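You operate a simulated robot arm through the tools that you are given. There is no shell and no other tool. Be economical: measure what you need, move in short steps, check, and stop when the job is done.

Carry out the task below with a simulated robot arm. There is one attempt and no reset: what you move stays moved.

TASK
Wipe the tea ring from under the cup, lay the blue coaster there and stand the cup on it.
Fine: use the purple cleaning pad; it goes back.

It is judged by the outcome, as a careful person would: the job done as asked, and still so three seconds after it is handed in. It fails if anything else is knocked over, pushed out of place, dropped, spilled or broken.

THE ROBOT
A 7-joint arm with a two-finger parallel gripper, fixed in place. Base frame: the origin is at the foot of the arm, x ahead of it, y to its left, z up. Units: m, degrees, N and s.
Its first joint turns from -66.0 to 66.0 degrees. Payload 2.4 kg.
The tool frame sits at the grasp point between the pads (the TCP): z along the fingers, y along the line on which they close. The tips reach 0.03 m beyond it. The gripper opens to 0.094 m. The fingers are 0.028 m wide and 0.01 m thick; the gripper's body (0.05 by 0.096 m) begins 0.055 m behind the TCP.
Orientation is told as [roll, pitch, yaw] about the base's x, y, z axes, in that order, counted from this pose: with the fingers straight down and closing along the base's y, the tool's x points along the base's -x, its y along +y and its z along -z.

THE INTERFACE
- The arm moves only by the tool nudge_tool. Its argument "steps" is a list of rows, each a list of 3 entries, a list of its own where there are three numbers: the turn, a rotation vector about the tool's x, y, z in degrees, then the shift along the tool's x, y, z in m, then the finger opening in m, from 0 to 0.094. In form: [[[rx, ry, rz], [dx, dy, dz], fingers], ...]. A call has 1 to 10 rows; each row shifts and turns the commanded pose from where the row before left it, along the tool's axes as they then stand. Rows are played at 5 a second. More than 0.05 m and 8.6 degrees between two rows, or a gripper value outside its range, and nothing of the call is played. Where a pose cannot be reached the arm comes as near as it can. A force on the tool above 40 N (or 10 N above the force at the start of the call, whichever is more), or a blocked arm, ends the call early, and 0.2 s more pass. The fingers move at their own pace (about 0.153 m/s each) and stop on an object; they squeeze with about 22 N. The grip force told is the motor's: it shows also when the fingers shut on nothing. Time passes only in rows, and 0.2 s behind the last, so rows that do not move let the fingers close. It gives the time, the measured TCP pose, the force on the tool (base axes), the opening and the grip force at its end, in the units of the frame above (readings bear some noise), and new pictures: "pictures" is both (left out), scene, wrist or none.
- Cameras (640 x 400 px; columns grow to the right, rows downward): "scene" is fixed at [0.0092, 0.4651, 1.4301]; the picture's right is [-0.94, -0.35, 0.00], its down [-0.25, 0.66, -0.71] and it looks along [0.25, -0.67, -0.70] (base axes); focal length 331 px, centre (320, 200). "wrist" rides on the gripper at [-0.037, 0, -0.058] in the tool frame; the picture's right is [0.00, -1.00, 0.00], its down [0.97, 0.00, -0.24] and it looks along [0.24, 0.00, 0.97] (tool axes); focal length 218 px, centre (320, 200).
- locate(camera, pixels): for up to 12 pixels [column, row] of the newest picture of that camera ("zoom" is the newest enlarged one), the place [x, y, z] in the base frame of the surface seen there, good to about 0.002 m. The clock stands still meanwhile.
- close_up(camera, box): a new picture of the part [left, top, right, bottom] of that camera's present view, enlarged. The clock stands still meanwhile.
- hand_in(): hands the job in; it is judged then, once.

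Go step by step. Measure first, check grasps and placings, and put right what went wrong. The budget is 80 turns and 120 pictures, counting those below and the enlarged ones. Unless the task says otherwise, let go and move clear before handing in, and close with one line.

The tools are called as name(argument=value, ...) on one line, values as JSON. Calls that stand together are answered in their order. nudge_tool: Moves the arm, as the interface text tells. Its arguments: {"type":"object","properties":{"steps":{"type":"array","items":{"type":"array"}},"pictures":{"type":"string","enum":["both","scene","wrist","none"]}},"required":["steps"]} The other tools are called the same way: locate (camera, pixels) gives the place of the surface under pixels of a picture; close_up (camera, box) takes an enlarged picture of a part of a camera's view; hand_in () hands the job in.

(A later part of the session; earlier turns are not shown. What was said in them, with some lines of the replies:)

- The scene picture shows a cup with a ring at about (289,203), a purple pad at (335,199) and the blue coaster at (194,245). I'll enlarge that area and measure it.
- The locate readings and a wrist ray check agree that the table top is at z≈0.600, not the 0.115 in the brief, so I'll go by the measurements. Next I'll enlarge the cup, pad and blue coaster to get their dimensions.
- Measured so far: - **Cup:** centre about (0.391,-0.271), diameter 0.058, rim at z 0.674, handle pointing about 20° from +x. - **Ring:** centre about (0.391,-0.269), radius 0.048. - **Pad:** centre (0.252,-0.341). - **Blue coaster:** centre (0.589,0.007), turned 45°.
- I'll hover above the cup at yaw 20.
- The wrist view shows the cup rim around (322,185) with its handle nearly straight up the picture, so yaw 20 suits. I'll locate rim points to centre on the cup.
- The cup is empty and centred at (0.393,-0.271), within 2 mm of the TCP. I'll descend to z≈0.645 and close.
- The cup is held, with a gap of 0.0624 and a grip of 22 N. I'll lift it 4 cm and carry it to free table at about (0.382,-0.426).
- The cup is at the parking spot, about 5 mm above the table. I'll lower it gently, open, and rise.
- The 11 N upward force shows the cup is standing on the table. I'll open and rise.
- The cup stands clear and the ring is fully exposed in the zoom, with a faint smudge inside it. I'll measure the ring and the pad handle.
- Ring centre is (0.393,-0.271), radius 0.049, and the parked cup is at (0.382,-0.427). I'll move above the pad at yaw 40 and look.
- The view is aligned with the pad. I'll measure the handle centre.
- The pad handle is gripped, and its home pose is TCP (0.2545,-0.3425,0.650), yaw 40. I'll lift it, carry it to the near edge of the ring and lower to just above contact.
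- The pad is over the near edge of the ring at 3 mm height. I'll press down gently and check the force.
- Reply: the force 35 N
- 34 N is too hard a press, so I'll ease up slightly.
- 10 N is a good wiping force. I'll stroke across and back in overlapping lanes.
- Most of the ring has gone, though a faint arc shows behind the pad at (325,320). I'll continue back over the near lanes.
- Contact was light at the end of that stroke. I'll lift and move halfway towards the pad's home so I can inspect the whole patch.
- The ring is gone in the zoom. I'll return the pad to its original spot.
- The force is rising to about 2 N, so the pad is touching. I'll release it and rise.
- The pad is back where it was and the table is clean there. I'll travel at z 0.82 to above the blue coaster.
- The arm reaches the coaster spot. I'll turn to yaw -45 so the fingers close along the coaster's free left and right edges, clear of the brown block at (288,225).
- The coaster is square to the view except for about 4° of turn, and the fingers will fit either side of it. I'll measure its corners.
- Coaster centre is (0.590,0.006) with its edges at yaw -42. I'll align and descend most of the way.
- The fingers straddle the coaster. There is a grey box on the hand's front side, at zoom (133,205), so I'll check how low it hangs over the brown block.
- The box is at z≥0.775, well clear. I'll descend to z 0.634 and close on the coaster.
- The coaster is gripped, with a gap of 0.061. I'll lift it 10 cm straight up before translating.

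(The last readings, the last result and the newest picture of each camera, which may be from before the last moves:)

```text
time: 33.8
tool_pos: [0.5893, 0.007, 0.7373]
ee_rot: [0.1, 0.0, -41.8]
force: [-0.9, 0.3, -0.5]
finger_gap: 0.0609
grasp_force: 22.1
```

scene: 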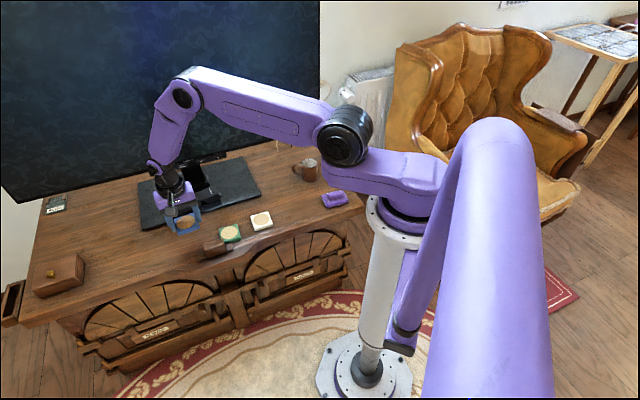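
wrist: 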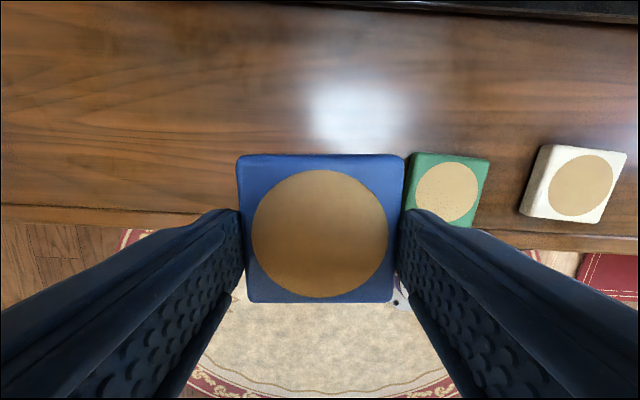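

The coaster is held level and clear of everything. I'll carry it to above the ring spot at (0.393,-0.271).

nudge_tool(steps=[[[0, 0, 0], [-0.0048, -0.0421, 0], 0.05], [[0, 0, 0], [-0.0048, -0.0421, 0], 0.05], [[0, 0, 0], [-0.0048, -0.0421, 0], 0.05], [[0, 0, 0], [-0.0048, -0.0421, 0], 0.05], [[0, 0, 0], [-0.0048, -0.0421, 0], 0.05], [[0, 0, 0], [-0.0048, -0.0421, 0], 0.05], [[0, 0, 0], [-0.0048, -0.0421, 0], 0.05], [[0, 0, 0], [-0.0048, -0.0421, 0], 0.05], [[0, 0, 0], [0, 0, 0], 0.05]])

```text
time: 35.8
tool_pos: [0.3941, -0.2696, 0.7362]
ee_rot: [0.0, 0.0, -41.8]
force: [-0.3, 0.6, -0.1]
finger_gap: 0.0612
grasp_force: 22.0
```

scene: 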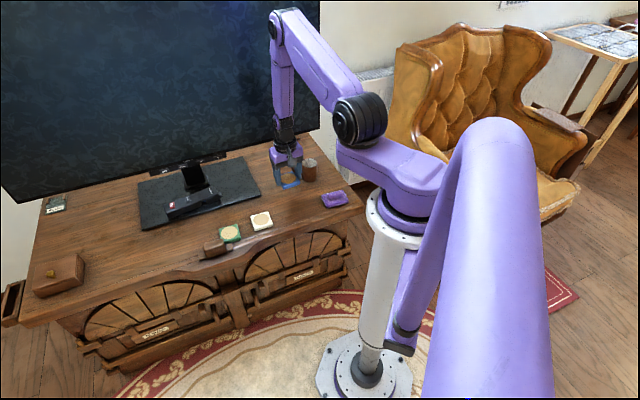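
wrist: 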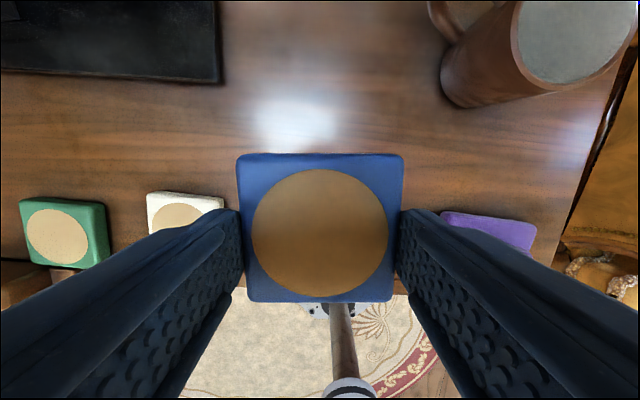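

The coaster is over the spot and the cup is clear. I'll lower it to just above the table.

nudge_tool(steps=[[[0, 0, 0], [0.001, -0.001, 0.04], 0.05], [[0, 0, 0], [0, 0, 0.035], 0.05], [[0, 0, 0], [0, 0, 0.018], 0.05], [[0, 0, 0], [0, 0, 0.0055], 0.05], [[0, 0, 0], [0, 0, 0], 0.05]], pictures="none")

```text
time: 37.0
tool_pos: [0.3931, -0.2705, 0.6365]
ee_rot: [0.0, 0.0, -41.8]
force: [-0.5, 0.1, -0.2]
finger_gap: 0.0609
grasp_force: 21.4
```

nudge_tool(steps=[[[0, 0, 0], [0, 0, 0.001], 0.05], [[0, 0, 0], [0, 0, 0.0007], 0.05], [[0, 0, 0], [0, 0, 0], 0.05]], pictures="none")

```text
time: 37.8
tool_pos: [0.3931, -0.2687, 0.6355]
ee_rot: [-0.1, 0.0, -41.7]
force: [0.2, 2.8, 8.7]
finger_gap: 0.0609
grasp_force: 22.1
```

At 8.7 N the coaster is down. I'll release and rise.

nudge_tool(steps=[[[0, 0, 0], [0, 0, 0], 0.07], [[0, 0, 0], [0, 0, 0], 0.085], [[0, 0, 0], [0, 0, -0.03], 0.085], [[0, 0, 0], [0, 0, -0.05], 0.085], [[0, 0, 0], [0, 0, -0.05], 0.085], [[0, 0, 0], [0, 0, -0.03], 0.085], [[0, 0, 0], [0, 0, 0], 0.09]])

close_up(camera="wrist", box=[240, 90, 400, 250])

```text
time: 39.4
tool_pos: [0.3917, -0.2702, 0.7948]
ee_rot: [-0.1, 0.0, -41.9]
force: [0.0, -0.1, -0.2]
finger_gap: 0.0901
grasp_force: 0.1
```

scene: 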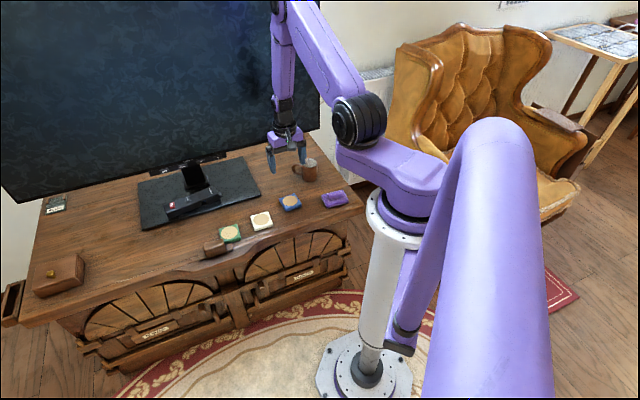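
wrist: 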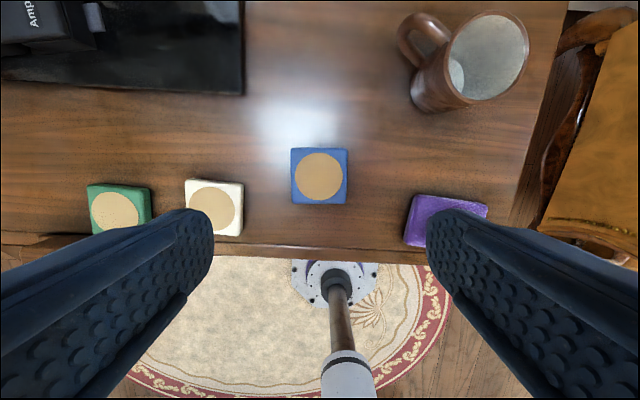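

```text
2.50 times, centred on (320, 170) of wrist
```

zoom: 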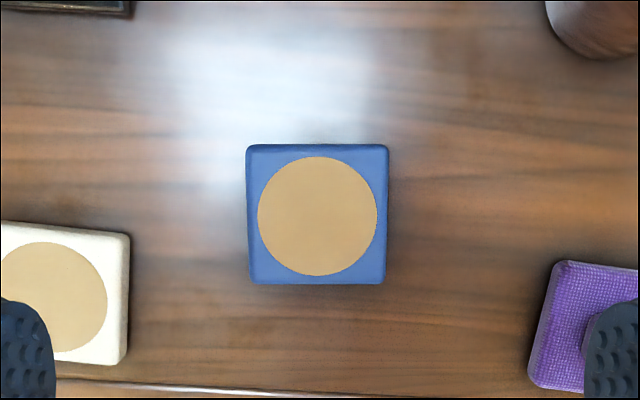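

The coaster lies flat with no ring visible. I'll locate its centre, then turn to yaw 20 and head for the cup at (0.382,-0.427).

locate(camera="zoom", pixels=[[317, 216], [258, 216], [377, 216], [317, 158], [317, 275], [250, 148], [384, 280]])

nudge_tool(steps=[[[0, 0, -8], [0, 0, 0], 0.094], [[0, 0, -8], [0, 0, 0], 0.094], [[0, 0, -8], [0, 0, 0], 0.094], [[0, 0, -8], [0, 0, 0], 0.094], [[0, 0, -8], [0, 0, 0], 0.094], [[0, 0, -8], [0, 0, 0], 0.094], [[0, 0, -8], [0, 0, 0], 0.094], [[0, 0, -6], [0, 0, 0], 0.094], [[0, 0, 0], [0, 0, 0], 0.094]], pictures="none")

```text
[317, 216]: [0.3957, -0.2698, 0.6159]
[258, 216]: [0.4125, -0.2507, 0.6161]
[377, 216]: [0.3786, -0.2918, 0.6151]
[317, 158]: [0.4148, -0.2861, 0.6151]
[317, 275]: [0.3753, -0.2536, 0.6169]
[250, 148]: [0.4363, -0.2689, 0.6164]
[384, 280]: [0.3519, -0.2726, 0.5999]
```

```text
time: 41.4
tool_pos: [0.3932, -0.2697, 0.795]
ee_rot: [0.0, 0.1, 20.3]
force: [-0.4, -0.7, 0.2]
finger_gap: 0.0938
grasp_force: 0.0
```

Coaster centre is (0.395,-0.2705), right on the ring spot. I'll move above the cup and look.

nudge_tool(steps=[[[0, 0, 0], [0.0162, -0.036, 0], 0.094], [[0, 0, 0], [0.0162, -0.036, 0], 0.094], [[0, 0, 0], [0.0162, -0.036, 0], 0.094], [[0, 0, 0], [0.0162, -0.036, 0], 0.094], [[0, 0, 0], [0, 0, 0], 0.094]], pictures="wrist")

close_up(camera="wrist", box=[260, 110, 390, 240])

```text
time: 42.6
tool_pos: [0.3811, -0.4272, 0.7935]
ee_rot: [-0.1, 0.0, 20.2]
force: [0.4, 0.3, -0.1]
finger_gap: 0.094
grasp_force: 0.2
```

wrist: 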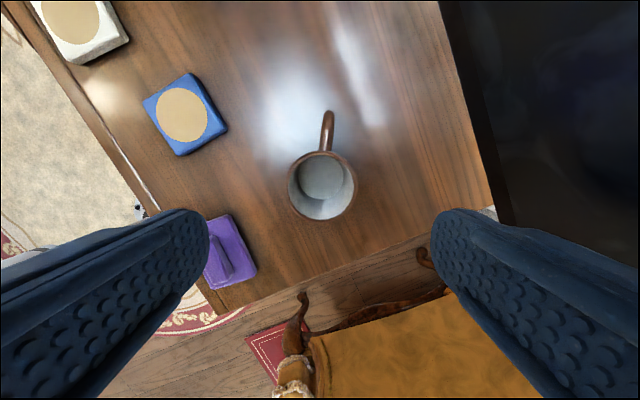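

```text
3.08 times, centred on (325, 175) of wrist
```

zoom: 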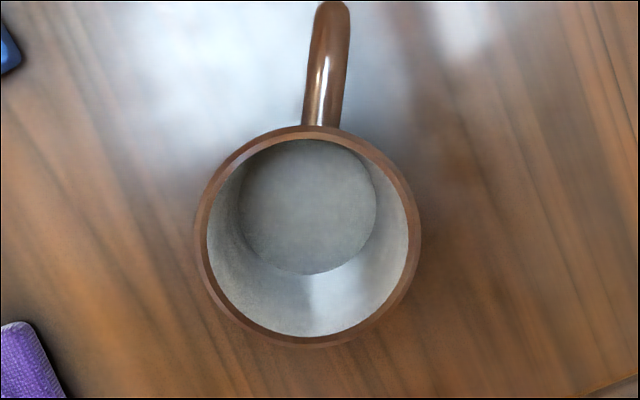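

locate(camera="zoom", pixels=[[199, 235], [418, 235], [308, 131], [308, 342], [230, 157], [385, 313]])

```text
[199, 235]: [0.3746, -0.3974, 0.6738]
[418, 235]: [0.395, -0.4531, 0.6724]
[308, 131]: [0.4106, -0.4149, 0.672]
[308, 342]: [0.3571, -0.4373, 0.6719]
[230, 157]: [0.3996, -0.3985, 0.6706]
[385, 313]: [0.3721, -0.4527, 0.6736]
```

Cup centre is (0.3845,-0.4257). I'll correct by 3.5 mm, descend and grip.

nudge_tool(steps=[[[0, 0, 0], [-0.0035, 0, 0.04], 0.094], [[0, 0, 0], [0, 0, 0.04], 0.094], [[0, 0, 0], [0, 0, 0.04], 0.094], [[0, 0, 0], [0, 0, 0.0285], 0.094], [[0, 0, 0], [0, 0, 0], 0.08], [[0, 0, 0], [0, 0, 0], 0.068], [[0, 0, 0], [0, 0, 0], 0.05], [[0, 0, 0], [0, 0, 0], 0.05]], pictures="wrist")

```text
time: 44.4
tool_pos: [0.3862, -0.4253, 0.6452]
ee_rot: [0.0, 0.0, 20.1]
force: [-0.2, 1.3, 0.4]
finger_gap: 0.0621
grasp_force: 22.0
```

wrist: 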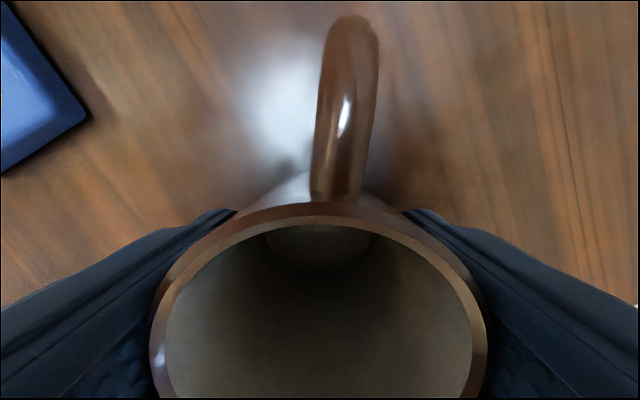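

The cup is gripped. I'll lift it 6 cm and carry it over the coaster.

nudge_tool(steps=[[[0, 0, 0], [0, 0, -0.03], 0.05], [[0, 0, 0], [0, 0, -0.03], 0.05], [[0, 0, 0], [-0.01585, 0.0355, 0], 0.05], [[0, 0, 0], [-0.01585, 0.0355, 0], 0.05], [[0, 0, 0], [-0.01585, 0.0355, 0], 0.05], [[0, 0, 0], [-0.01585, 0.0355, 0], 0.05], [[0, 0, 0], [0, 0, 0.02], 0.05], [[0, 0, 0], [0, 0, 0.015], 0.05], [[0, 0, 0], [0, 0, 0], 0.05]])

close_up(camera="scene", box=[254, 165, 334, 215])

```text
time: 46.4
tool_pos: [0.3966, -0.2706, 0.6715]
ee_rot: [0.0, -0.1, 20.2]
force: [-0.4, 0.2, -1.8]
finger_gap: 0.0621
grasp_force: 22.3
```

scene: 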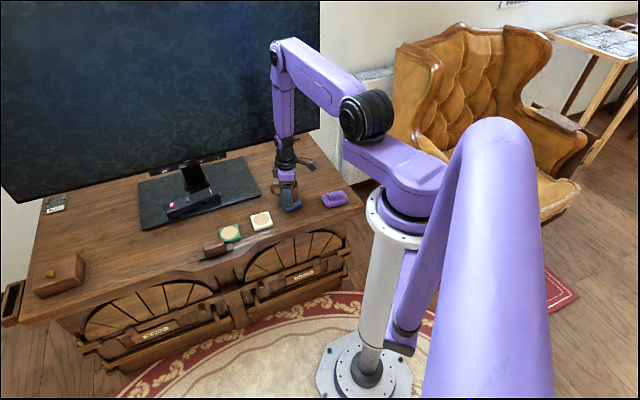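
wrist: 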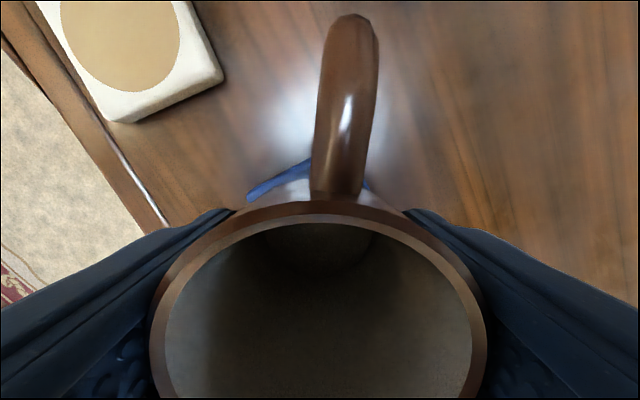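

```text
8.00 times, centred on (294, 190) of scene
```

zoom: 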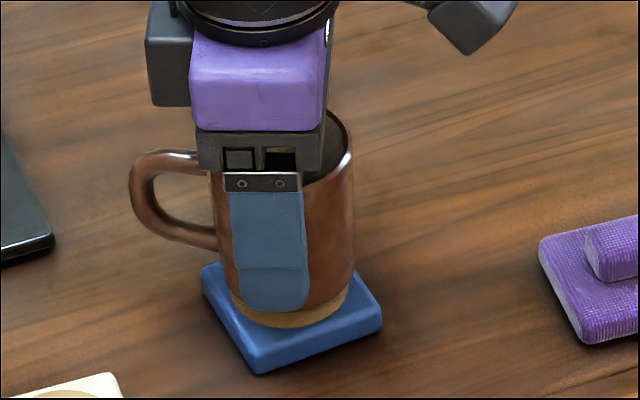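

The cup hangs centred over the coaster about 1 cm up. I'll lower it in small steps.

nudge_tool(steps=[[[0, 0, 0], [0, 0, 0.004], 0.05], [[0, 0, 0], [0, 0, 0.003], 0.05], [[0, 0, 0], [0, 0, 0.001], 0.05], [[0, 0, 0], [0, 0, 0], 0.05]], pictures="none")

```text
time: 47.4
tool_pos: [0.3955, -0.2714, 0.663]
ee_rot: [0.0, 0.0, 20.3]
force: [-0.3, -0.1, -2.9]
finger_gap: 0.062
grasp_force: 21.7
```

nudge_tool(steps=[[[0, 0, 0], [0, 0, 0.001], 0.05], [[0, 0, 0], [0, 0, 0.0007], 0.05], [[0, 0, 0], [0, 0, 0], 0.05]], pictures="none")

```text
time: 48.2
tool_pos: [0.3961, -0.2715, 0.6612]
ee_rot: [0.1, 0.0, 20.2]
force: [-0.3, 0.4, -1.9]
finger_gap: 0.0622
grasp_force: 21.9
```

nudge_tool(steps=[[[0, 0, 0], [0, 0, 0.0007], 0.05], [[0, 0, 0], [0, 0, 0.0004], 0.05], [[0, 0, 0], [0, 0, 0], 0.05]], pictures="none")

```text
time: 49.0
tool_pos: [0.3955, -0.271, 0.6605]
ee_rot: [0.0, -0.1, 20.3]
force: [-2.8, -1.3, 9.3]
finger_gap: 0.0622
grasp_force: 21.9
```

At 9 N the cup is resting on the coaster. I'll open slowly and rise.

nudge_tool(steps=[[[0, 0, 0], [0, 0, 0], 0.072], [[0, 0, 0], [0, 0, 0], 0.092], [[0, 0, 0], [0, 0, 0], 0.094], [[0, 0, 0], [0, 0, -0.03], 0.094], [[0, 0, 0], [0, 0, -0.05], 0.094], [[0, 0, 0], [0, 0, -0.05], 0.094], [[0, 0, 0], [0, 0, -0.05], 0.094], [[0, 0, 0], [0, 0, -0.03], 0.094], [[0, 0, 0], [0, 0, 0], 0.094]])

close_up(camera="scene", box=[170, 160, 370, 285])

close_up(camera="scene", box=[254, 165, 350, 225])

```text
time: 51.0
tool_pos: [0.3949, -0.2685, 0.8701]
ee_rot: [0.0, 0.0, 20.2]
force: [-0.5, -0.3, -0.1]
finger_gap: 0.0938
grasp_force: 0.0
```

scene: 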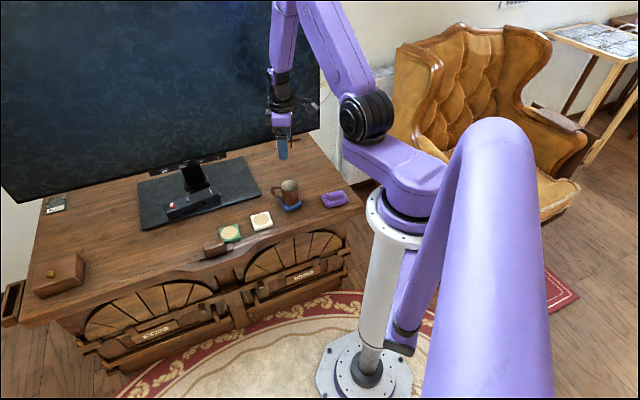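
wrist: 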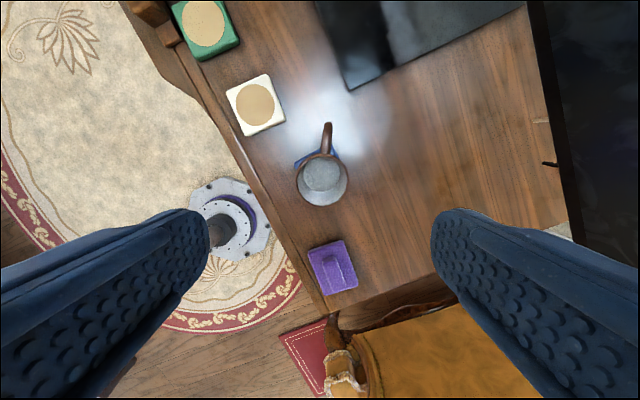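

```text
3.20 times, centred on (270, 222) of scene
```

zoom: 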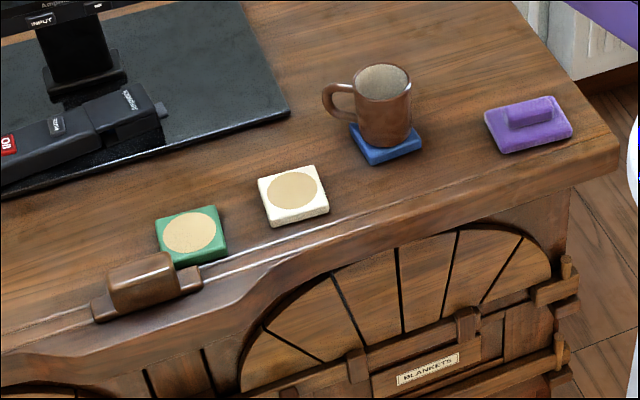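

```text
6.67 times, centred on (302, 195) of scene
```

zoom: 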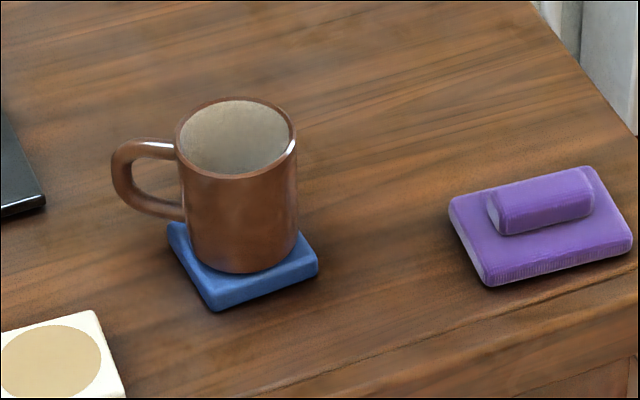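

The cup stands upright on the blue coaster, the ring is gone and the pad is back. One quick check of the cup's centring before I hand in.

locate(camera="zoom", pixels=[[177, 135], [295, 137], [237, 177], [237, 98], [315, 262], [215, 300], [168, 228]])

```text
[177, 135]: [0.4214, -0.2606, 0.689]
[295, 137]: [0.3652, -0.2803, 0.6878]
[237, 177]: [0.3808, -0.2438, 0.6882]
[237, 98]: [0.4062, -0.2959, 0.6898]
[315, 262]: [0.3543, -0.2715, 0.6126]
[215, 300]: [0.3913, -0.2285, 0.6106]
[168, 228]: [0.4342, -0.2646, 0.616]
```

The cup's centre is about (0.393,-0.270), within 2 mm of the coaster's centre, and its rim is level at z 0.689. The gripper is clear, so I'm handing in.

hand_in()

```text
The job is handed in.
```

I wiped the tea ring away with the purple pad and put the pad back in its place. The blue coaster now lies where the ring was, and the cup stands centred on it.
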